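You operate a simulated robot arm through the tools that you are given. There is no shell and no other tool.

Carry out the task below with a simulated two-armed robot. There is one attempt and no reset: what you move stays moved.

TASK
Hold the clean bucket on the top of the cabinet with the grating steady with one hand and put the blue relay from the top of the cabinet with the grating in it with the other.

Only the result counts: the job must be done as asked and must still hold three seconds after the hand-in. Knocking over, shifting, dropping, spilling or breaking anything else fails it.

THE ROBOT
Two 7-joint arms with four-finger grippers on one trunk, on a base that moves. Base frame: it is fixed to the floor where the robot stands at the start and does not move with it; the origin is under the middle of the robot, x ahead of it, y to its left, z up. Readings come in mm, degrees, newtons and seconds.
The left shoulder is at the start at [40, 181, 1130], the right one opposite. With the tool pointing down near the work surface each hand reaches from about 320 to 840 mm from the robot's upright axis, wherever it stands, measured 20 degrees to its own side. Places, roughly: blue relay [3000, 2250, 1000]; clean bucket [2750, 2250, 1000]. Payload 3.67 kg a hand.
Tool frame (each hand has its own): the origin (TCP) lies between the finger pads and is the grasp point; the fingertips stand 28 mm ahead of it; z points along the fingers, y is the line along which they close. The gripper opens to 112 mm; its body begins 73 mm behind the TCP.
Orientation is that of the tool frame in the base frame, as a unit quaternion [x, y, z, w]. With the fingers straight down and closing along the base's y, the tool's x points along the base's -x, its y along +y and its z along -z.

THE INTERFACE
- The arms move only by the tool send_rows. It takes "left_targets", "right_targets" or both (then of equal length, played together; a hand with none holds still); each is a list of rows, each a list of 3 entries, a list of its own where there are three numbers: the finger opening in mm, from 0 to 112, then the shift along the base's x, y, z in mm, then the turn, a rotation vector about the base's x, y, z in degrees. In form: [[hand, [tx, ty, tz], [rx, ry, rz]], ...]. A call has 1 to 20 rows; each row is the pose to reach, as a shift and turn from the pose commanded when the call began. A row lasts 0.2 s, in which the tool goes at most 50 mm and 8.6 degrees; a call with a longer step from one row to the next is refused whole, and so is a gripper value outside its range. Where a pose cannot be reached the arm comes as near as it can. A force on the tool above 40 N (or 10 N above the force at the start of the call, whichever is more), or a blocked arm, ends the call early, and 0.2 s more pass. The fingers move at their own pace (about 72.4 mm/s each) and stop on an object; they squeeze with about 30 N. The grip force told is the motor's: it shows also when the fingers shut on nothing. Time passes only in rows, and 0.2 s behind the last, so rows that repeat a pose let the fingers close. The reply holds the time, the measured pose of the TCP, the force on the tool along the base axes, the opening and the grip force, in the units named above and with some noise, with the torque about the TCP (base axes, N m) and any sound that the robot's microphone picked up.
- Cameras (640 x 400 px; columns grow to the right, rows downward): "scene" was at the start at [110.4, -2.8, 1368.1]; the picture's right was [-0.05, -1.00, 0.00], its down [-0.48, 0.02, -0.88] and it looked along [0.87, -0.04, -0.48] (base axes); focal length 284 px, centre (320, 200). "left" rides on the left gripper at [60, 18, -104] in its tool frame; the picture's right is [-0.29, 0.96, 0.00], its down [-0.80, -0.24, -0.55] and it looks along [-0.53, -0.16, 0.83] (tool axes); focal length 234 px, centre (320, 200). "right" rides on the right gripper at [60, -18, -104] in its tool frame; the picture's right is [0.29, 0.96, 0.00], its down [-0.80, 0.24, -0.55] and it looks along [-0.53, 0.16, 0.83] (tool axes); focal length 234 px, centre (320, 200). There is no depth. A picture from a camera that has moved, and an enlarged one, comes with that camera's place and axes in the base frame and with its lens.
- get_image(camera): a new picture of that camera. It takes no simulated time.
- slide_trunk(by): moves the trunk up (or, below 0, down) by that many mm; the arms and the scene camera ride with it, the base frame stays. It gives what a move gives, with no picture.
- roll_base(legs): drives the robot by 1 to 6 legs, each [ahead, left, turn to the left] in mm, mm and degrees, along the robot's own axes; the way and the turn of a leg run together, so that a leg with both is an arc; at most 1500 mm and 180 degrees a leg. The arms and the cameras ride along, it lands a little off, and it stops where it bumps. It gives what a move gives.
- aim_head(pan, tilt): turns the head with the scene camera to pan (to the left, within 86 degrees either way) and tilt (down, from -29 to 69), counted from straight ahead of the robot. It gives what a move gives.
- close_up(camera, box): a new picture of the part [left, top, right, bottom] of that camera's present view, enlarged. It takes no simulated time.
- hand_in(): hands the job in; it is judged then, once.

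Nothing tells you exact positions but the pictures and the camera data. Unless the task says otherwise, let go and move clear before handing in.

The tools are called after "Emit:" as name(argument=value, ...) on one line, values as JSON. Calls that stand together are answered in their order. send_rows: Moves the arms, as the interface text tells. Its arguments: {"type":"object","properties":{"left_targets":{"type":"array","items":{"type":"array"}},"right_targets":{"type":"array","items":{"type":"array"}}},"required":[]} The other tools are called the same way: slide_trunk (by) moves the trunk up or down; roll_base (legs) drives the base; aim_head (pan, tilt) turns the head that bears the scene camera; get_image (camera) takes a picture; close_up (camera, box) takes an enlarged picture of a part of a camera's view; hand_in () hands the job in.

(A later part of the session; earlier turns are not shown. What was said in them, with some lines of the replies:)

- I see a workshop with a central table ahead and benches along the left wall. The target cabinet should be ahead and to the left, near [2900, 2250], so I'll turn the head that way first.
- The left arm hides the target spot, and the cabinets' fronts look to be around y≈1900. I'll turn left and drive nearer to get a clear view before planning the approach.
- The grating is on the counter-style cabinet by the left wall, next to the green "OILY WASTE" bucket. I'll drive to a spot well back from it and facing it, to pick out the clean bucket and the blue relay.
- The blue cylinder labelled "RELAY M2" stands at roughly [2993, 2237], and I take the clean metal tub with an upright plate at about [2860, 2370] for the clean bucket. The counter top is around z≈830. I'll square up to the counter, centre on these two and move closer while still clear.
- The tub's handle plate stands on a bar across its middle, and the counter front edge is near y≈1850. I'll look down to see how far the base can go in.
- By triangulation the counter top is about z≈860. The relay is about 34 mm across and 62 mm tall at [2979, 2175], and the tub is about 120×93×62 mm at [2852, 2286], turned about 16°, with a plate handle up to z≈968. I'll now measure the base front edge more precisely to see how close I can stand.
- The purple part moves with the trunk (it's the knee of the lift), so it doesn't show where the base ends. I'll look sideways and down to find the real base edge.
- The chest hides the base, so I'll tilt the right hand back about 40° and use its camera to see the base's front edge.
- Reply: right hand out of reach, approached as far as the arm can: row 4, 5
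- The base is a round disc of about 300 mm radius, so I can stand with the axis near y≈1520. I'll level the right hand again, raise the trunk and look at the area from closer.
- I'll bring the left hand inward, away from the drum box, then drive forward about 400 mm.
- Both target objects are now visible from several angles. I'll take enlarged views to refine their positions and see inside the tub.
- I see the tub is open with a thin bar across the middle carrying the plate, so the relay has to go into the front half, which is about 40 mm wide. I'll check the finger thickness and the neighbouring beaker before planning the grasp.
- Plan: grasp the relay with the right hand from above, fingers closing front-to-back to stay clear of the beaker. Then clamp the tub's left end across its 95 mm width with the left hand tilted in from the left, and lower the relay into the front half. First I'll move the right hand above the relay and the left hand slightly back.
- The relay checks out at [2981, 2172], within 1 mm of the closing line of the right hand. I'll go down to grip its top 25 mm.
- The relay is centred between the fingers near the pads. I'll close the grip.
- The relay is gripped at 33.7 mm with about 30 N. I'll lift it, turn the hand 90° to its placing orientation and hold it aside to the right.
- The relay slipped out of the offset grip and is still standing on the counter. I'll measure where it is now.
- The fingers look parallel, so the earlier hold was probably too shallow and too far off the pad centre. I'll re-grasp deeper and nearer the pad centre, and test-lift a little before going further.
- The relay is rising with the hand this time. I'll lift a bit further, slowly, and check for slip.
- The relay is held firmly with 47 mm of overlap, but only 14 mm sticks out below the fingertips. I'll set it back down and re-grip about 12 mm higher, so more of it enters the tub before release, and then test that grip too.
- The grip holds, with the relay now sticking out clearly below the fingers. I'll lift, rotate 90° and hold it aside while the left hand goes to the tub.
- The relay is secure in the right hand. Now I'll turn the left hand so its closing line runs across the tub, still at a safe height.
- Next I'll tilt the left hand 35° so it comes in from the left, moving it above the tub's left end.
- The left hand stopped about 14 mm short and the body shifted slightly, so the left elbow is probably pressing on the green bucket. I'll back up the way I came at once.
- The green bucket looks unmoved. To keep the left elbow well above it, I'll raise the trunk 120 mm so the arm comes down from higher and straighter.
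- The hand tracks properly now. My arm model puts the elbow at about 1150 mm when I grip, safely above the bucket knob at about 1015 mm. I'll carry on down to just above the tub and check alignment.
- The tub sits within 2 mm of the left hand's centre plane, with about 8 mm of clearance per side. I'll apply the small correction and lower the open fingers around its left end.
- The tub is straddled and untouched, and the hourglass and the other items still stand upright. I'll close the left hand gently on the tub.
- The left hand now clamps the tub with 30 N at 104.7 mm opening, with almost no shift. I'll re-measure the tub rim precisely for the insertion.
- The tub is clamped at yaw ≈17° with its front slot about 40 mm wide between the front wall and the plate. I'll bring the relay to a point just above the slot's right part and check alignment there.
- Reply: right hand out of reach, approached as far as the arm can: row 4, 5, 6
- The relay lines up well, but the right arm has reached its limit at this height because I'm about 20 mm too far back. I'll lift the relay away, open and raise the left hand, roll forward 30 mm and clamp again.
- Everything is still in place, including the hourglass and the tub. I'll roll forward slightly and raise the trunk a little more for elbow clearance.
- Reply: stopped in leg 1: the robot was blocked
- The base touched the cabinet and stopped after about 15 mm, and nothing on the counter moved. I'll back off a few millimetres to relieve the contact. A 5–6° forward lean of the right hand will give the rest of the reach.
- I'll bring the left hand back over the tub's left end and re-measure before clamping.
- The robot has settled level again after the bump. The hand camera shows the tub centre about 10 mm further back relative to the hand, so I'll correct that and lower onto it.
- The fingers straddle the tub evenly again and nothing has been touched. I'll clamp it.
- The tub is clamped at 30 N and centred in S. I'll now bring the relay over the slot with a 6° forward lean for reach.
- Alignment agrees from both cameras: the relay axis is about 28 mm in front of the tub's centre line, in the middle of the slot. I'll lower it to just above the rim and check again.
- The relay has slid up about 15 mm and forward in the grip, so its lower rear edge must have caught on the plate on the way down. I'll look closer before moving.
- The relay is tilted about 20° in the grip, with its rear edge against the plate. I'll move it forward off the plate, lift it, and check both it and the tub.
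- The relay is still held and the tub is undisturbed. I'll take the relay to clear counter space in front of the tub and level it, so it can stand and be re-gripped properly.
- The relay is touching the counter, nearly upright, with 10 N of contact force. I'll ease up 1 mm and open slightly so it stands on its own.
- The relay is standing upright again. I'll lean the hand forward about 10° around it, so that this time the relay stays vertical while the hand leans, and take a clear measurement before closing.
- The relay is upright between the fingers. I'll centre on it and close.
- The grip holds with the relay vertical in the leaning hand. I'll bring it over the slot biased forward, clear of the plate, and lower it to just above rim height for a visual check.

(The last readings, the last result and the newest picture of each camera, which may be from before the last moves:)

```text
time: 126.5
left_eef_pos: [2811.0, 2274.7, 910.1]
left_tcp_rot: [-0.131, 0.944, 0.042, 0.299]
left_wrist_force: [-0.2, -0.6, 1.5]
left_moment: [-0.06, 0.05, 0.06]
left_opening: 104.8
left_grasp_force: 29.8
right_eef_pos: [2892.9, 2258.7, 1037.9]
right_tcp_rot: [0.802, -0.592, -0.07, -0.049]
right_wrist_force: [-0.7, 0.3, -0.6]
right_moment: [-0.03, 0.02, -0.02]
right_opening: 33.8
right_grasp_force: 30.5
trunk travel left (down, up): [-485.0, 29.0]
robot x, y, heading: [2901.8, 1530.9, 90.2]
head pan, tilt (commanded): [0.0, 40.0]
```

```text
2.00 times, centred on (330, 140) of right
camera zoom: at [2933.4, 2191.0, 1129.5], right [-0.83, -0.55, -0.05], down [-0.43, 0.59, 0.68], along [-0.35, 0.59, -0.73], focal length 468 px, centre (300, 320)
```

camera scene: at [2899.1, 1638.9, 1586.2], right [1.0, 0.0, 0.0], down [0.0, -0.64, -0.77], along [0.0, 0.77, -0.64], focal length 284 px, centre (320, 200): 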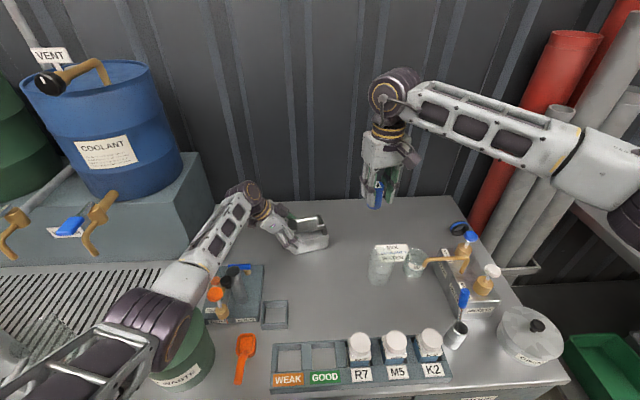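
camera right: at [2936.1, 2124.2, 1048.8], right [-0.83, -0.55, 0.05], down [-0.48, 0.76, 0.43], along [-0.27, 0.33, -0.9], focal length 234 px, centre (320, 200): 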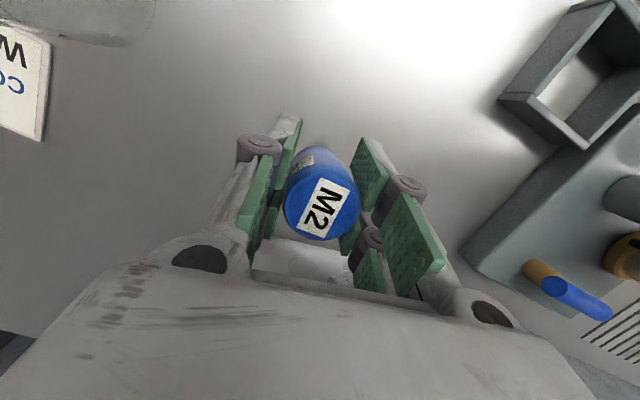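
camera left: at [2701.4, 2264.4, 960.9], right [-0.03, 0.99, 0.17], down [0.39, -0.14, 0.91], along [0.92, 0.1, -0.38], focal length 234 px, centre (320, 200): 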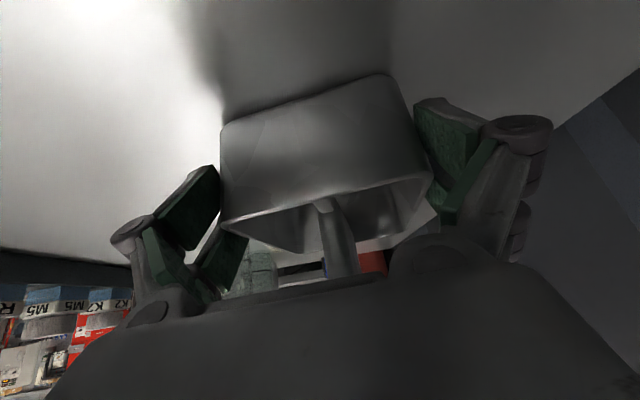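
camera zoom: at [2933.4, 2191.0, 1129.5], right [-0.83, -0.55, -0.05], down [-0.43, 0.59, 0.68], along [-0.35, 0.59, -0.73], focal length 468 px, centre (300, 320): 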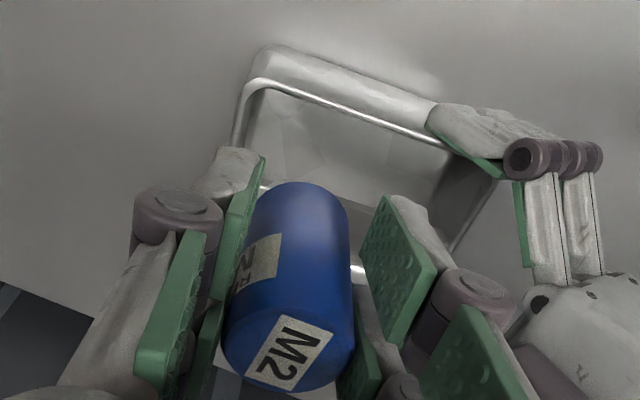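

Emit:
send_rows(right_targets=[[20, [0, 0, -8], [0, 0, 0]], [20, [0, 0, -16], [0, 0, 0]], [20, [0, 0, -24], [0, 0, 0]], [20, [0, 0, -30], [0, 0, 0]], [20, [0, 0, -30], [0, 0, 0]]])

Emit:
close_up(camera="scene", box=[285, 175, 345, 250])

Emit:
close_up(camera="right", box=[230, 40, 430, 240])

```text
time: 127.8
left_eef_pos: [2811.4, 2277.0, 910.7]
left_tcp_rot: [-0.13, 0.945, 0.041, 0.298]
left_wrist_force: [-0.1, -0.1, 0.9]
left_moment: [-0.02, 0.02, 0.0]
left_opening: 104.8
left_grasp_force: 30.4
right_eef_pos: [2893.3, 2258.5, 1008.6]
right_tcp_rot: [0.802, -0.592, -0.068, -0.05]
right_wrist_force: [0.1, 0.3, -0.4]
right_moment: [-0.02, -0.03, 0.02]
right_opening: 33.4
right_grasp_force: 29.9
trunk travel left (down, up): [-485.0, 29.0]
robot x, y, heading: [2899.4, 1533.5, 89.9]
head pan, tilt (commanded): [0.0, 40.0]
```

```text
5.33 times, centred on (315, 212) of scene
camera zoom: at [2899.0, 1638.9, 1586.2], right [1.0, 0.0, 0.0], down [0.0, -0.64, -0.77], along [0.0, 0.77, -0.64], focal length 1514 px, centre (347, 133)
```

zoom: 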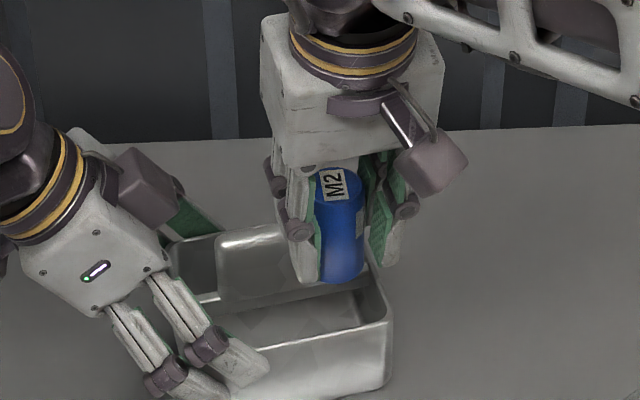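

```text
2.00 times, centred on (330, 140) of right
camera zoom: at [2934.1, 2190.0, 1100.5], right [-0.83, -0.55, -0.05], down [-0.43, 0.59, 0.68], along [-0.35, 0.59, -0.73], focal length 468 px, centre (300, 320)
```

zoom: 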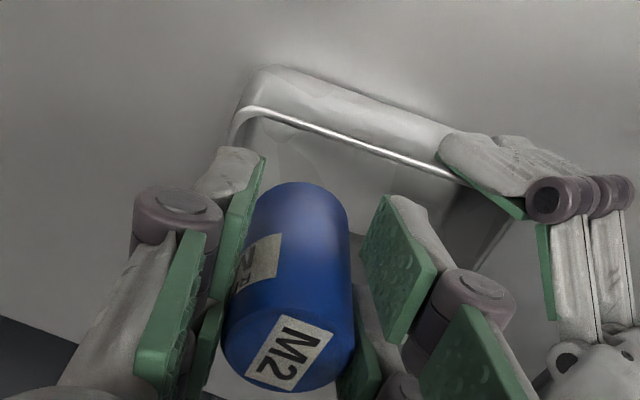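

The relay's bottom is now below the plate's top edge without touching. I'll continue down to just above the rim.

Emit:
send_rows(right_targets=[[20, [0, 0, -7], [0, 0, 0]], [20, [0, 0, -14], [0, 0, 0]], [20, [0, 0, -21], [0, 0, 0]], [20, [0, 0, -27], [0, 0, 0]], [20, [0, 0, -27], [0, 0, 0]]])

Emit:
close_up(camera="scene", box=[290, 195, 340, 245])

Emit:
close_up(camera="right", box=[230, 40, 430, 240])

```text
time: 128.9
left_eef_pos: [2811.0, 2275.5, 911.3]
left_tcp_rot: [-0.131, 0.945, 0.041, 0.298]
left_wrist_force: [-0.3, 0.0, 1.0]
left_moment: [0.03, 0.0, 0.01]
left_opening: 104.8
left_grasp_force: 30.1
right_eef_pos: [2893.4, 2258.6, 979.3]
right_tcp_rot: [0.802, -0.592, -0.068, -0.049]
right_wrist_force: [-0.1, -0.2, -0.9]
right_moment: [-0.02, -0.01, -0.02]
right_opening: 33.6
right_grasp_force: 29.8
trunk travel left (down, up): [-485.0, 29.0]
robot x, y, heading: [2899.3, 1529.2, 90.2]
head pan, tilt (commanded): [0.0, 40.0]
```

```text
8.00 times, centred on (315, 220) of scene
camera zoom: at [2899.0, 1638.9, 1586.2], right [1.0, 0.0, 0.0], down [0.0, -0.64, -0.77], along [0.0, 0.77, -0.64], focal length 2271 px, centre (360, 40)
```

zoom: 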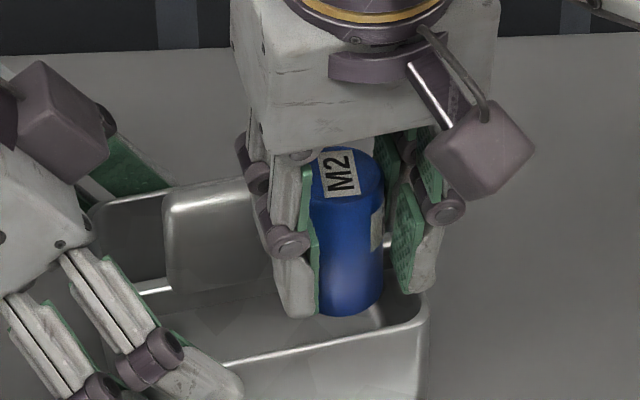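

```text
2.00 times, centred on (330, 140) of right
camera zoom: at [2933.2, 2190.3, 1071.4], right [-0.83, -0.55, -0.05], down [-0.43, 0.59, 0.68], along [-0.35, 0.59, -0.73], focal length 468 px, centre (300, 320)
```

zoom: 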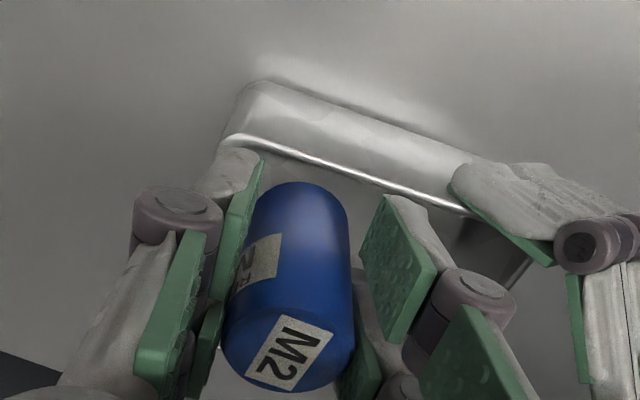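

Both views show the relay's front edge about 3–4 mm behind the rim crest, so a 1 mm shift back centres it in the slot. I'll make that shift and lower it in slowly.

Emit:
send_rows(right_targets=[[20, [-0.3, 1, 0], [0, 0, 0]], [20, [-0.3, 1, -4], [0, 0, 0]], [20, [-0.3, 1, -8], [0, 0, 0]], [20, [-0.3, 1, -12], [0, 0, 0]], [20, [-0.3, 1, -12], [0, 0, 0]]])

Emit:
close_up(camera="scene", box=[290, 195, 340, 245])

Emit:
close_up(camera="right", box=[230, 40, 430, 240])

```text
time: 130.2
left_eef_pos: [2809.3, 2276.7, 909.9]
left_tcp_rot: [-0.131, 0.944, 0.041, 0.299]
left_wrist_force: [0.2, 0.3, 0.8]
left_moment: [-0.04, 0.02, 0.02]
left_opening: 105.0
left_grasp_force: 29.7
right_eef_pos: [2893.7, 2258.3, 968.1]
right_tcp_rot: [0.802, -0.591, -0.069, -0.049]
right_wrist_force: [-0.7, -1.1, -1.3]
right_moment: [0.01, 0.0, 0.0]
right_opening: 33.5
right_grasp_force: 30.1
trunk travel left (down, up): [-485.0, 29.0]
robot x, y, heading: [2900.3, 1534.8, 90.1]
head pan, tilt (commanded): [0.0, 40.0]
```

```text
8.00 times, centred on (315, 220) of scene
camera zoom: at [2899.0, 1638.9, 1586.2], right [1.0, 0.0, 0.0], down [0.0, -0.64, -0.77], along [0.0, 0.77, -0.64], focal length 2271 px, centre (360, 40)
```

zoom: 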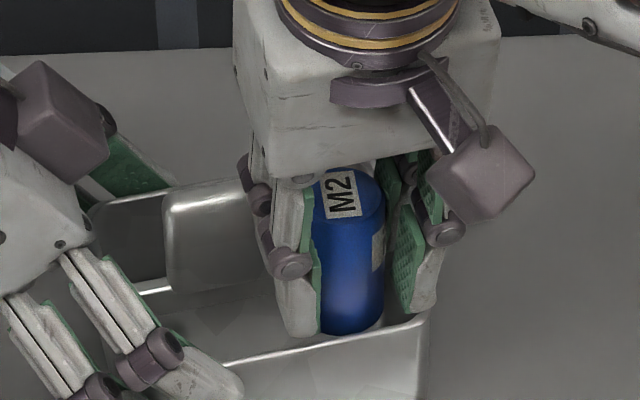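

```text
2.00 times, centred on (330, 140) of right
camera zoom: at [2933.7, 2190.2, 1060.5], right [-0.83, -0.55, -0.05], down [-0.43, 0.59, 0.68], along [-0.35, 0.59, -0.73], focal length 468 px, centre (300, 320)
```

zoom: 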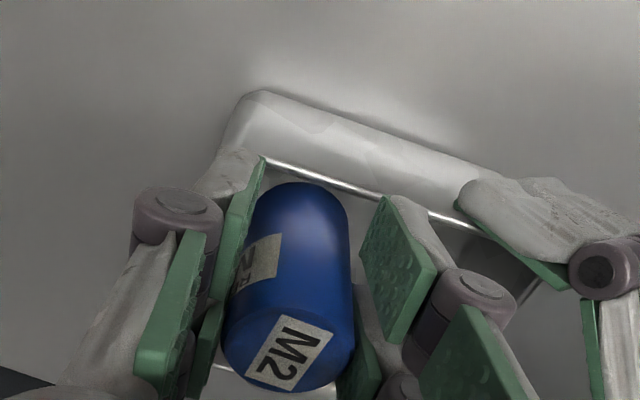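

The relay's bottom is now inside the slot, with no contact force and no slip. I'll continue the last 11 mm.

Emit:
send_rows(right_targets=[[20, [0, 0, -4], [0, 0, 0]], [20, [0, 0, -8], [0, 0, 0]], [20, [0, 0, -11], [0, 0, 0]], [20, [0, 0, -11], [0, 0, 0]]])

Emit:
close_up(camera="scene", box=[290, 195, 340, 245])

Emit:
close_up(camera="right", box=[230, 40, 430, 240])

Emit:
close_up(camera="left", box=[190, 150, 450, 300])

```text
time: 131.2
left_eef_pos: [2810.6, 2275.7, 909.7]
left_tcp_rot: [-0.132, 0.944, 0.042, 0.299]
left_wrist_force: [0.3, -0.2, 0.5]
left_moment: [0.01, -0.05, 0.02]
left_opening: 104.7
left_grasp_force: 30.0
right_eef_pos: [2892.7, 2258.8, 958.1]
right_tcp_rot: [0.802, -0.591, -0.069, -0.049]
right_wrist_force: [-0.3, -0.2, -1.5]
right_moment: [-0.01, 0.02, 0.01]
right_opening: 33.3
right_grasp_force: 29.8
trunk travel left (down, up): [-485.0, 29.0]
robot x, y, heading: [2905.4, 1533.7, 90.5]
head pan, tilt (commanded): [0.0, 40.0]
```

```text
8.00 times, centred on (315, 220) of scene
camera zoom: at [2899.0, 1638.9, 1586.2], right [1.0, 0.0, 0.0], down [0.0, -0.64, -0.77], along [0.0, 0.77, -0.64], focal length 2271 px, centre (360, 40)
```

zoom: 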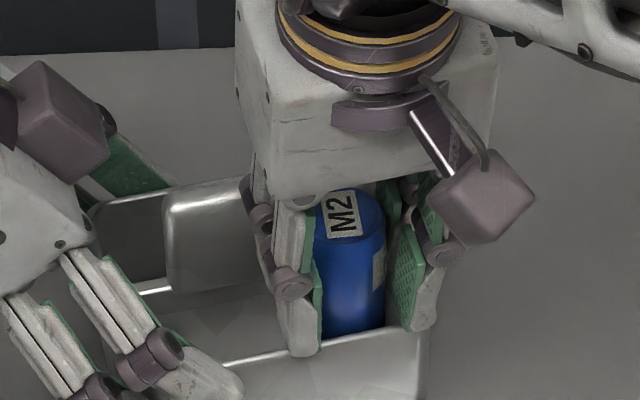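

```text
2.00 times, centred on (330, 140) of right
camera zoom: at [2934.0, 2190.2, 1050.0], right [-0.83, -0.55, -0.05], down [-0.43, 0.59, 0.68], along [-0.35, 0.59, -0.73], focal length 468 px, centre (300, 320)
```

zoom: 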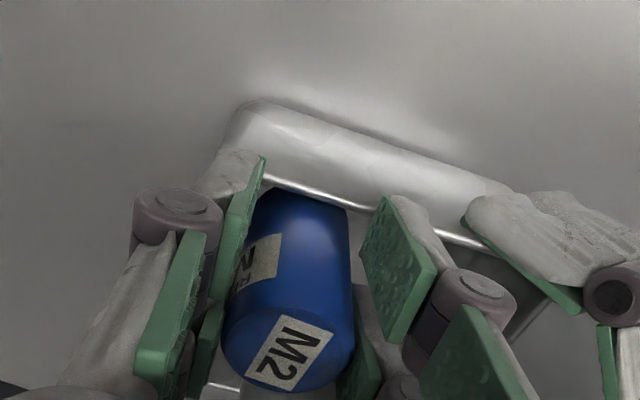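

```text
2.46 times, centred on (320, 225) of left
camera zoom: at [2701.4, 2264.4, 960.9], right [-0.03, 0.99, 0.17], down [0.39, -0.14, 0.91], along [0.92, 0.1, -0.38], focal length 576 px, centre (320, 138)
```

zoom: 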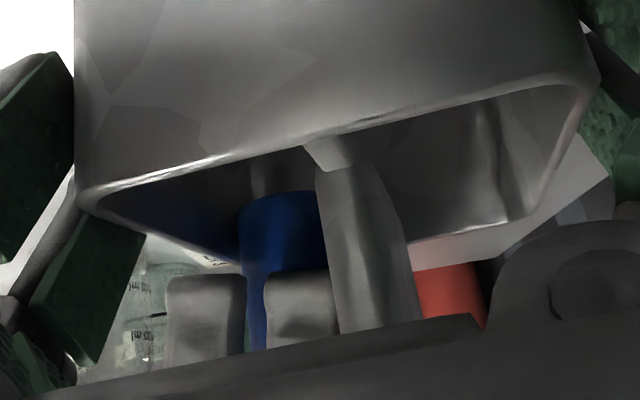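

The left-hand camera confirms the relay is inside the front half of the tub, about 17 mm below the rim, with no contact forces. I'll open the right hand to let it settle on the tub floor.

Emit:
send_rows(right_targets=[[50, [0, 0, 0], [0, 0, 0]], [50, [0, 0, 0], [0, 0, 0]], [50, [0, 0, 0], [0, 0, 0]]])

Emit:
close_up(camera="scene", box=[290, 195, 340, 245])

Emit:
close_up(camera="right", box=[230, 40, 430, 240])

Emit:
close_up(camera="left", box=[190, 150, 450, 300])

```text
time: 131.9
left_eef_pos: [2811.4, 2276.1, 911.7]
left_tcp_rot: [-0.131, 0.944, 0.041, 0.299]
left_wrist_force: [-0.5, 1.5, 1.3]
left_moment: [-0.03, 0.01, 0.02]
left_opening: 104.8
left_grasp_force: 29.9
right_eef_pos: [2895.5, 2258.8, 956.4]
right_tcp_rot: [0.801, -0.592, -0.07, -0.048]
right_wrist_force: [0.0, -0.4, 1.4]
right_moment: [0.01, -0.02, 0.01]
right_opening: 50.0
right_grasp_force: 0.0
trunk travel left (down, up): [-485.0, 29.0]
robot x, y, heading: [2902.5, 1533.3, 90.2]
head pan, tilt (commanded): [0.0, 40.0]
```

```text
8.00 times, centred on (315, 220) of scene
camera zoom: at [2899.1, 1638.9, 1586.2], right [1.0, 0.0, 0.0], down [0.0, -0.64, -0.77], along [0.0, 0.77, -0.64], focal length 2271 px, centre (360, 40)
```

zoom: 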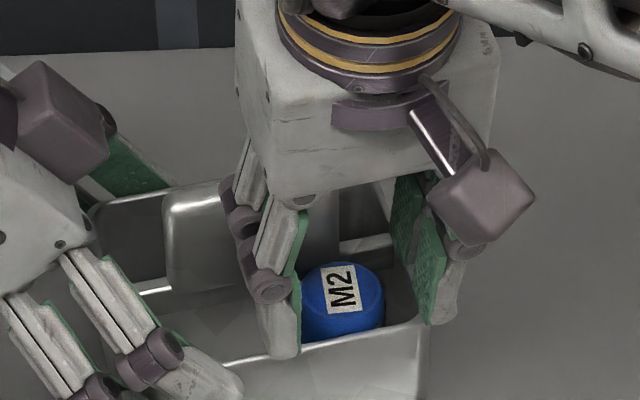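

```text
2.00 times, centred on (330, 140) of right
camera zoom: at [2934.1, 2190.2, 1050.2], right [-0.83, -0.55, -0.05], down [-0.43, 0.59, 0.68], along [-0.35, 0.59, -0.73], focal length 468 px, centre (300, 320)
```

zoom: 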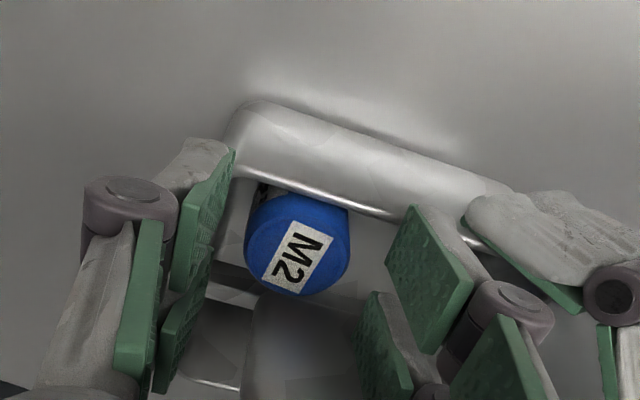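

```text
2.46 times, centred on (320, 225) of left
camera zoom: at [2701.4, 2264.4, 960.9], right [-0.03, 0.99, 0.17], down [0.39, -0.14, 0.91], along [0.92, 0.1, -0.38], focal length 576 px, centre (320, 138)
```

zoom: 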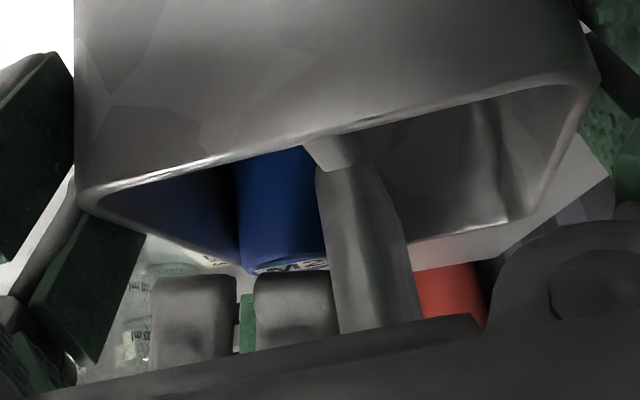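

The relay has dropped into the tub and stands upright inside it. I'll raise the right hand straight up and clear, and then release the left.

Emit:
send_rows(right_targets=[[50, [0, 0, 8], [0, 0, 0]], [50, [0, 0, 20], [0, 0, 0]], [50, [0, 0, 40], [0, 0, 0]], [50, [0, 0, 65], [0, 0, 0]], [50, [0, 0, 95], [0, 0, 0]], [50, [5, -5, 125], [0, 0, 0]], [50, [20, -20, 150], [0, 0, 0]], [50, [45, -45, 170], [0, 0, 0]], [50, [75, -70, 180], [0, 0, 0]], [50, [105, -95, 185], [0, 0, 0]], [50, [130, -115, 185], [0, 0, 0]], [50, [130, -115, 185], [0, 0, 0]]])

Emit:
close_up(camera="scene", box=[265, 185, 345, 265])

Emit:
get_image(camera="scene")

```text
time: 134.6
left_eef_pos: [2811.2, 2275.2, 910.7]
left_tcp_rot: [-0.131, 0.944, 0.042, 0.299]
left_wrist_force: [1.3, -1.1, 0.9]
left_moment: [0.06, 0.18, -0.01]
left_opening: 104.8
left_grasp_force: 29.2
right_eef_pos: [3022.4, 2144.0, 1143.9]
right_tcp_rot: [0.802, -0.591, -0.069, -0.05]
right_wrist_force: [-0.7, 0.0, 0.3]
right_moment: [0.02, -0.03, 0.0]
right_opening: 49.8
right_grasp_force: 0.0
trunk travel left (down, up): [-485.0, 29.0]
robot x, y, heading: [2902.7, 1530.9, 90.2]
head pan, tilt (commanded): [0.0, 40.0]
```

```text
5.00 times, centred on (305, 225) of scene
camera zoom: at [2898.3, 1638.9, 1586.2], right [1.0, 0.0, 0.0], down [0.0, -0.64, -0.77], along [0.0, 0.77, -0.64], focal length 1419 px, centre (395, 75)
```

zoom: 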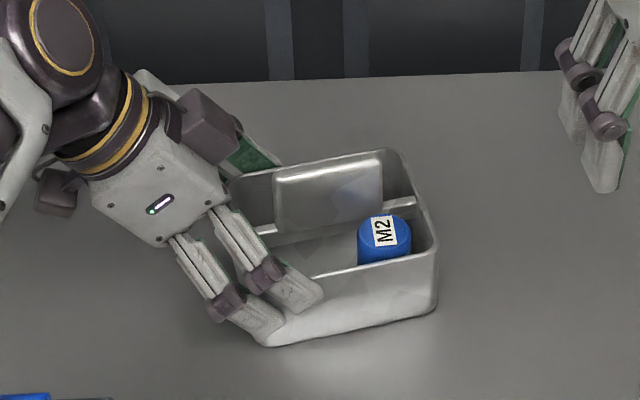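

```text
taken
camera scene: at [2898.3, 1638.9, 1586.2], right [1.0, 0.0, 0.0], down [0.0, -0.64, -0.77], along [0.0, 0.77, -0.64], focal length 284 px, centre (320, 200)
```

scene: 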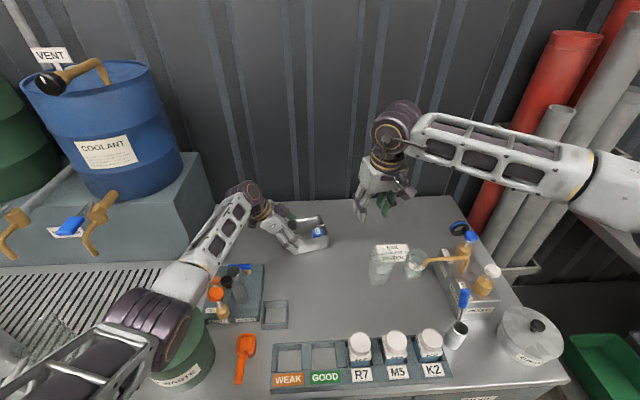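

The relay stands inside the tub and the right hand is clear. Now I'll open the left hand and lift it straight up off the tub.

Emit:
send_rows(left_targets=[[108, [0, 0, 0], [0, 0, 0]], [112, [0, 0, 0], [0, 0, 0]], [112, [0, 0, 0], [0, 0, 0]], [112, [0, 0, 8], [0, 0, 0]], [112, [0, 0, 20], [0, 0, 0]], [112, [0, 0, 38], [0, 0, 0]], [112, [0, 0, 60], [0, 0, 0]], [112, [0, 0, 88], [0, 0, 0]], [112, [0, 0, 120], [0, 0, 0]], [112, [0, 0, 155], [0, 0, 0]], [112, [0, 0, 190], [0, 0, 0]], [112, [0, 0, 215], [0, 0, 0]], [112, [0, 0, 215], [0, 0, 0]]])

Emit:
get_image(camera="scene")

Emit:
close_up(camera="scene", box=[265, 185, 345, 265])

```text
time: 137.3
left_eef_pos: [2813.4, 2273.5, 1125.8]
left_tcp_rot: [-0.131, 0.944, 0.041, 0.299]
left_wrist_force: [0.1, 0.4, 0.3]
left_moment: [0.01, -0.01, 0.05]
left_opening: 111.7
left_grasp_force: 0.1
right_eef_pos: [3022.9, 2143.8, 1143.0]
right_tcp_rot: [0.801, -0.593, -0.069, -0.049]
right_wrist_force: [0.3, 0.8, 0.4]
right_moment: [-0.01, -0.01, 0.03]
right_opening: 49.8
right_grasp_force: 0.2
trunk travel left (down, up): [-485.0, 29.0]
robot x, y, heading: [2897.3, 1535.1, 90.3]
head pan, tilt (commanded): [0.0, 40.0]
```

```text
taken
camera scene: at [2899.1, 1639.2, 1586.1], right [1.0, 0.0, 0.0], down [0.0, -0.64, -0.77], along [0.0, 0.77, -0.64], focal length 284 px, centre (320, 200)
```

scene: 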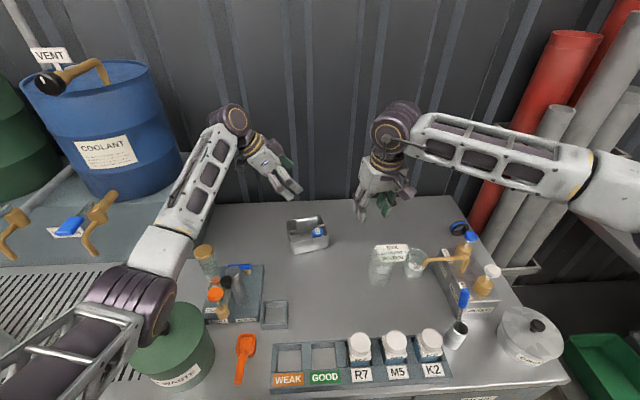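

```text
5.00 times, centred on (305, 225) of scene
camera zoom: at [2899.1, 1639.2, 1586.1], right [1.0, 0.0, 0.0], down [0.0, -0.64, -0.77], along [0.0, 0.77, -0.64], focal length 1419 px, centre (395, 75)
```

zoom: 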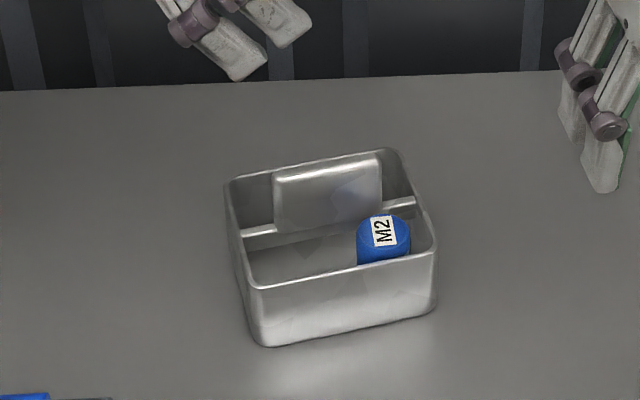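

The relay is in the tub, and both hands are clear. I'll do a last check of the neighbouring objects before handing in.

Emit:
close_up(camera="scene", box=[110, 220, 330, 395])

Emit:
close_up(camera="scene", box=[330, 200, 580, 390])

Emit:
send_rows(left_targets=[[112, [-5, -20, 15], [0, 0, 0]], [112, [-10, -45, 30], [0, 0, 0]], [112, [-15, -75, 45], [0, 0, 0]], [112, [-15, -75, 45], [0, 0, 0]]])

Emit:
get_image(camera="scene")

```text
2.29 times, centred on (220, 308) of scene
camera zoom: at [2899.1, 1639.2, 1586.1], right [1.0, 0.0, 0.0], down [0.0, -0.64, -0.77], along [0.0, 0.77, -0.64], focal length 649 px, centre (549, -46)
```

zoom: 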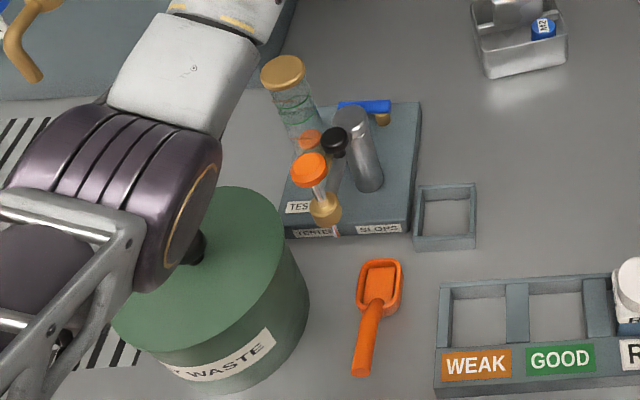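

```text
2.11 times, centred on (455, 295) of scene
camera zoom: at [2899.1, 1639.2, 1586.1], right [1.0, 0.0, 0.0], down [0.0, -0.64, -0.77], along [0.0, 0.77, -0.64], focal length 598 px, centre (36, 0)
```

zoom: 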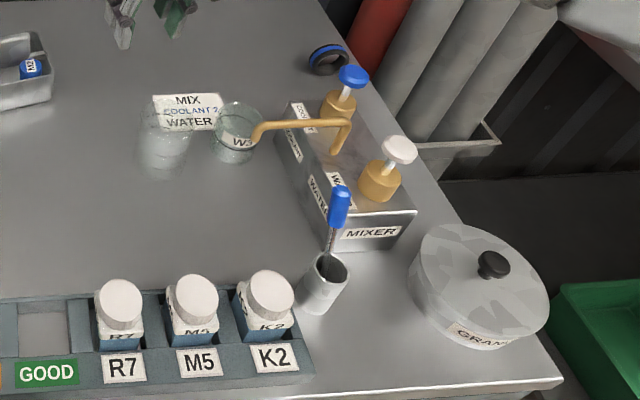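

```text
time: 138.3
left_eef_pos: [2797.2, 2199.5, 1170.1]
left_tcp_rot: [-0.131, 0.944, 0.042, 0.299]
left_wrist_force: [0.3, 0.3, -0.1]
left_moment: [0.0, 0.01, 0.0]
left_opening: 111.9
left_grasp_force: 0.1
right_eef_pos: [3023.1, 2144.2, 1142.7]
right_tcp_rot: [0.802, -0.592, -0.07, -0.049]
right_wrist_force: [0.9, -0.3, -0.4]
right_moment: [0.01, -0.01, 0.02]
right_opening: 49.8
right_grasp_force: 0.0
trunk travel left (down, up): [-485.0, 29.0]
robot x, y, heading: [2899.8, 1531.5, 89.9]
head pan, tilt (commanded): [0.0, 40.0]
```

```text
taken
camera scene: at [2899.4, 1639.3, 1586.1], right [1.0, 0.0, 0.0], down [0.0, -0.64, -0.77], along [0.0, 0.77, -0.64], focal length 284 px, centre (320, 200)
```

scene: 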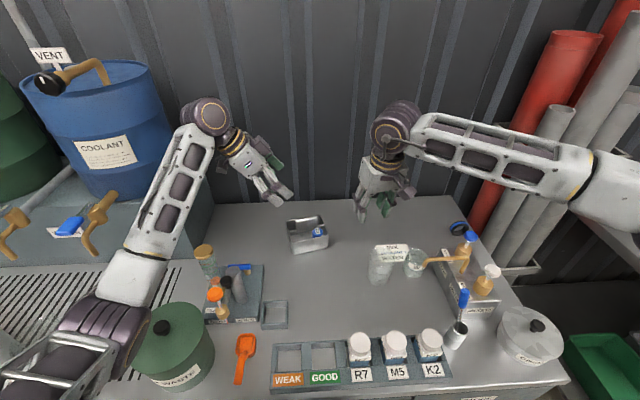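

The blue relay stands upright inside the clean tub on the cabinet with the grating. The neighbouring items look undisturbed and both hands are open and clear, so I'm handing in.

Emit:
hand_in()

```text
The job is handed in.
```

The blue relay (M2) is standing upright inside the clean metal tub, which I took to be the clean bucket, on the cabinet with the grating. I've handed the job in. No verdict came back, only confirmation that it was received.

- **Holding and placing:** the left hand clamped the tub at about 30 N while the right hand lowered the relay into its front half. I released it with its base about 17 mm below the rim, and it dropped roughly 40 mm to the floor of the tub. I then let go of the tub and moved both hands clear before handing in.
- **Failed tries with the relay:** it slipped out of the first grip while still on the counter. A first attempt to lower it in then caught on the tub's plate and tilted it in the hand. I stood it on the counter in front of the tub, gripped it again and placed it cleanly.
- **Contacts elsewhere:** the left elbow very likely pressed briefly on the "OILY WASTE" bucket's lid knob. The base also touched the cabinet front once while driving forward. In the pictures afterwards I saw nothing shifted or knocked over on the counter.
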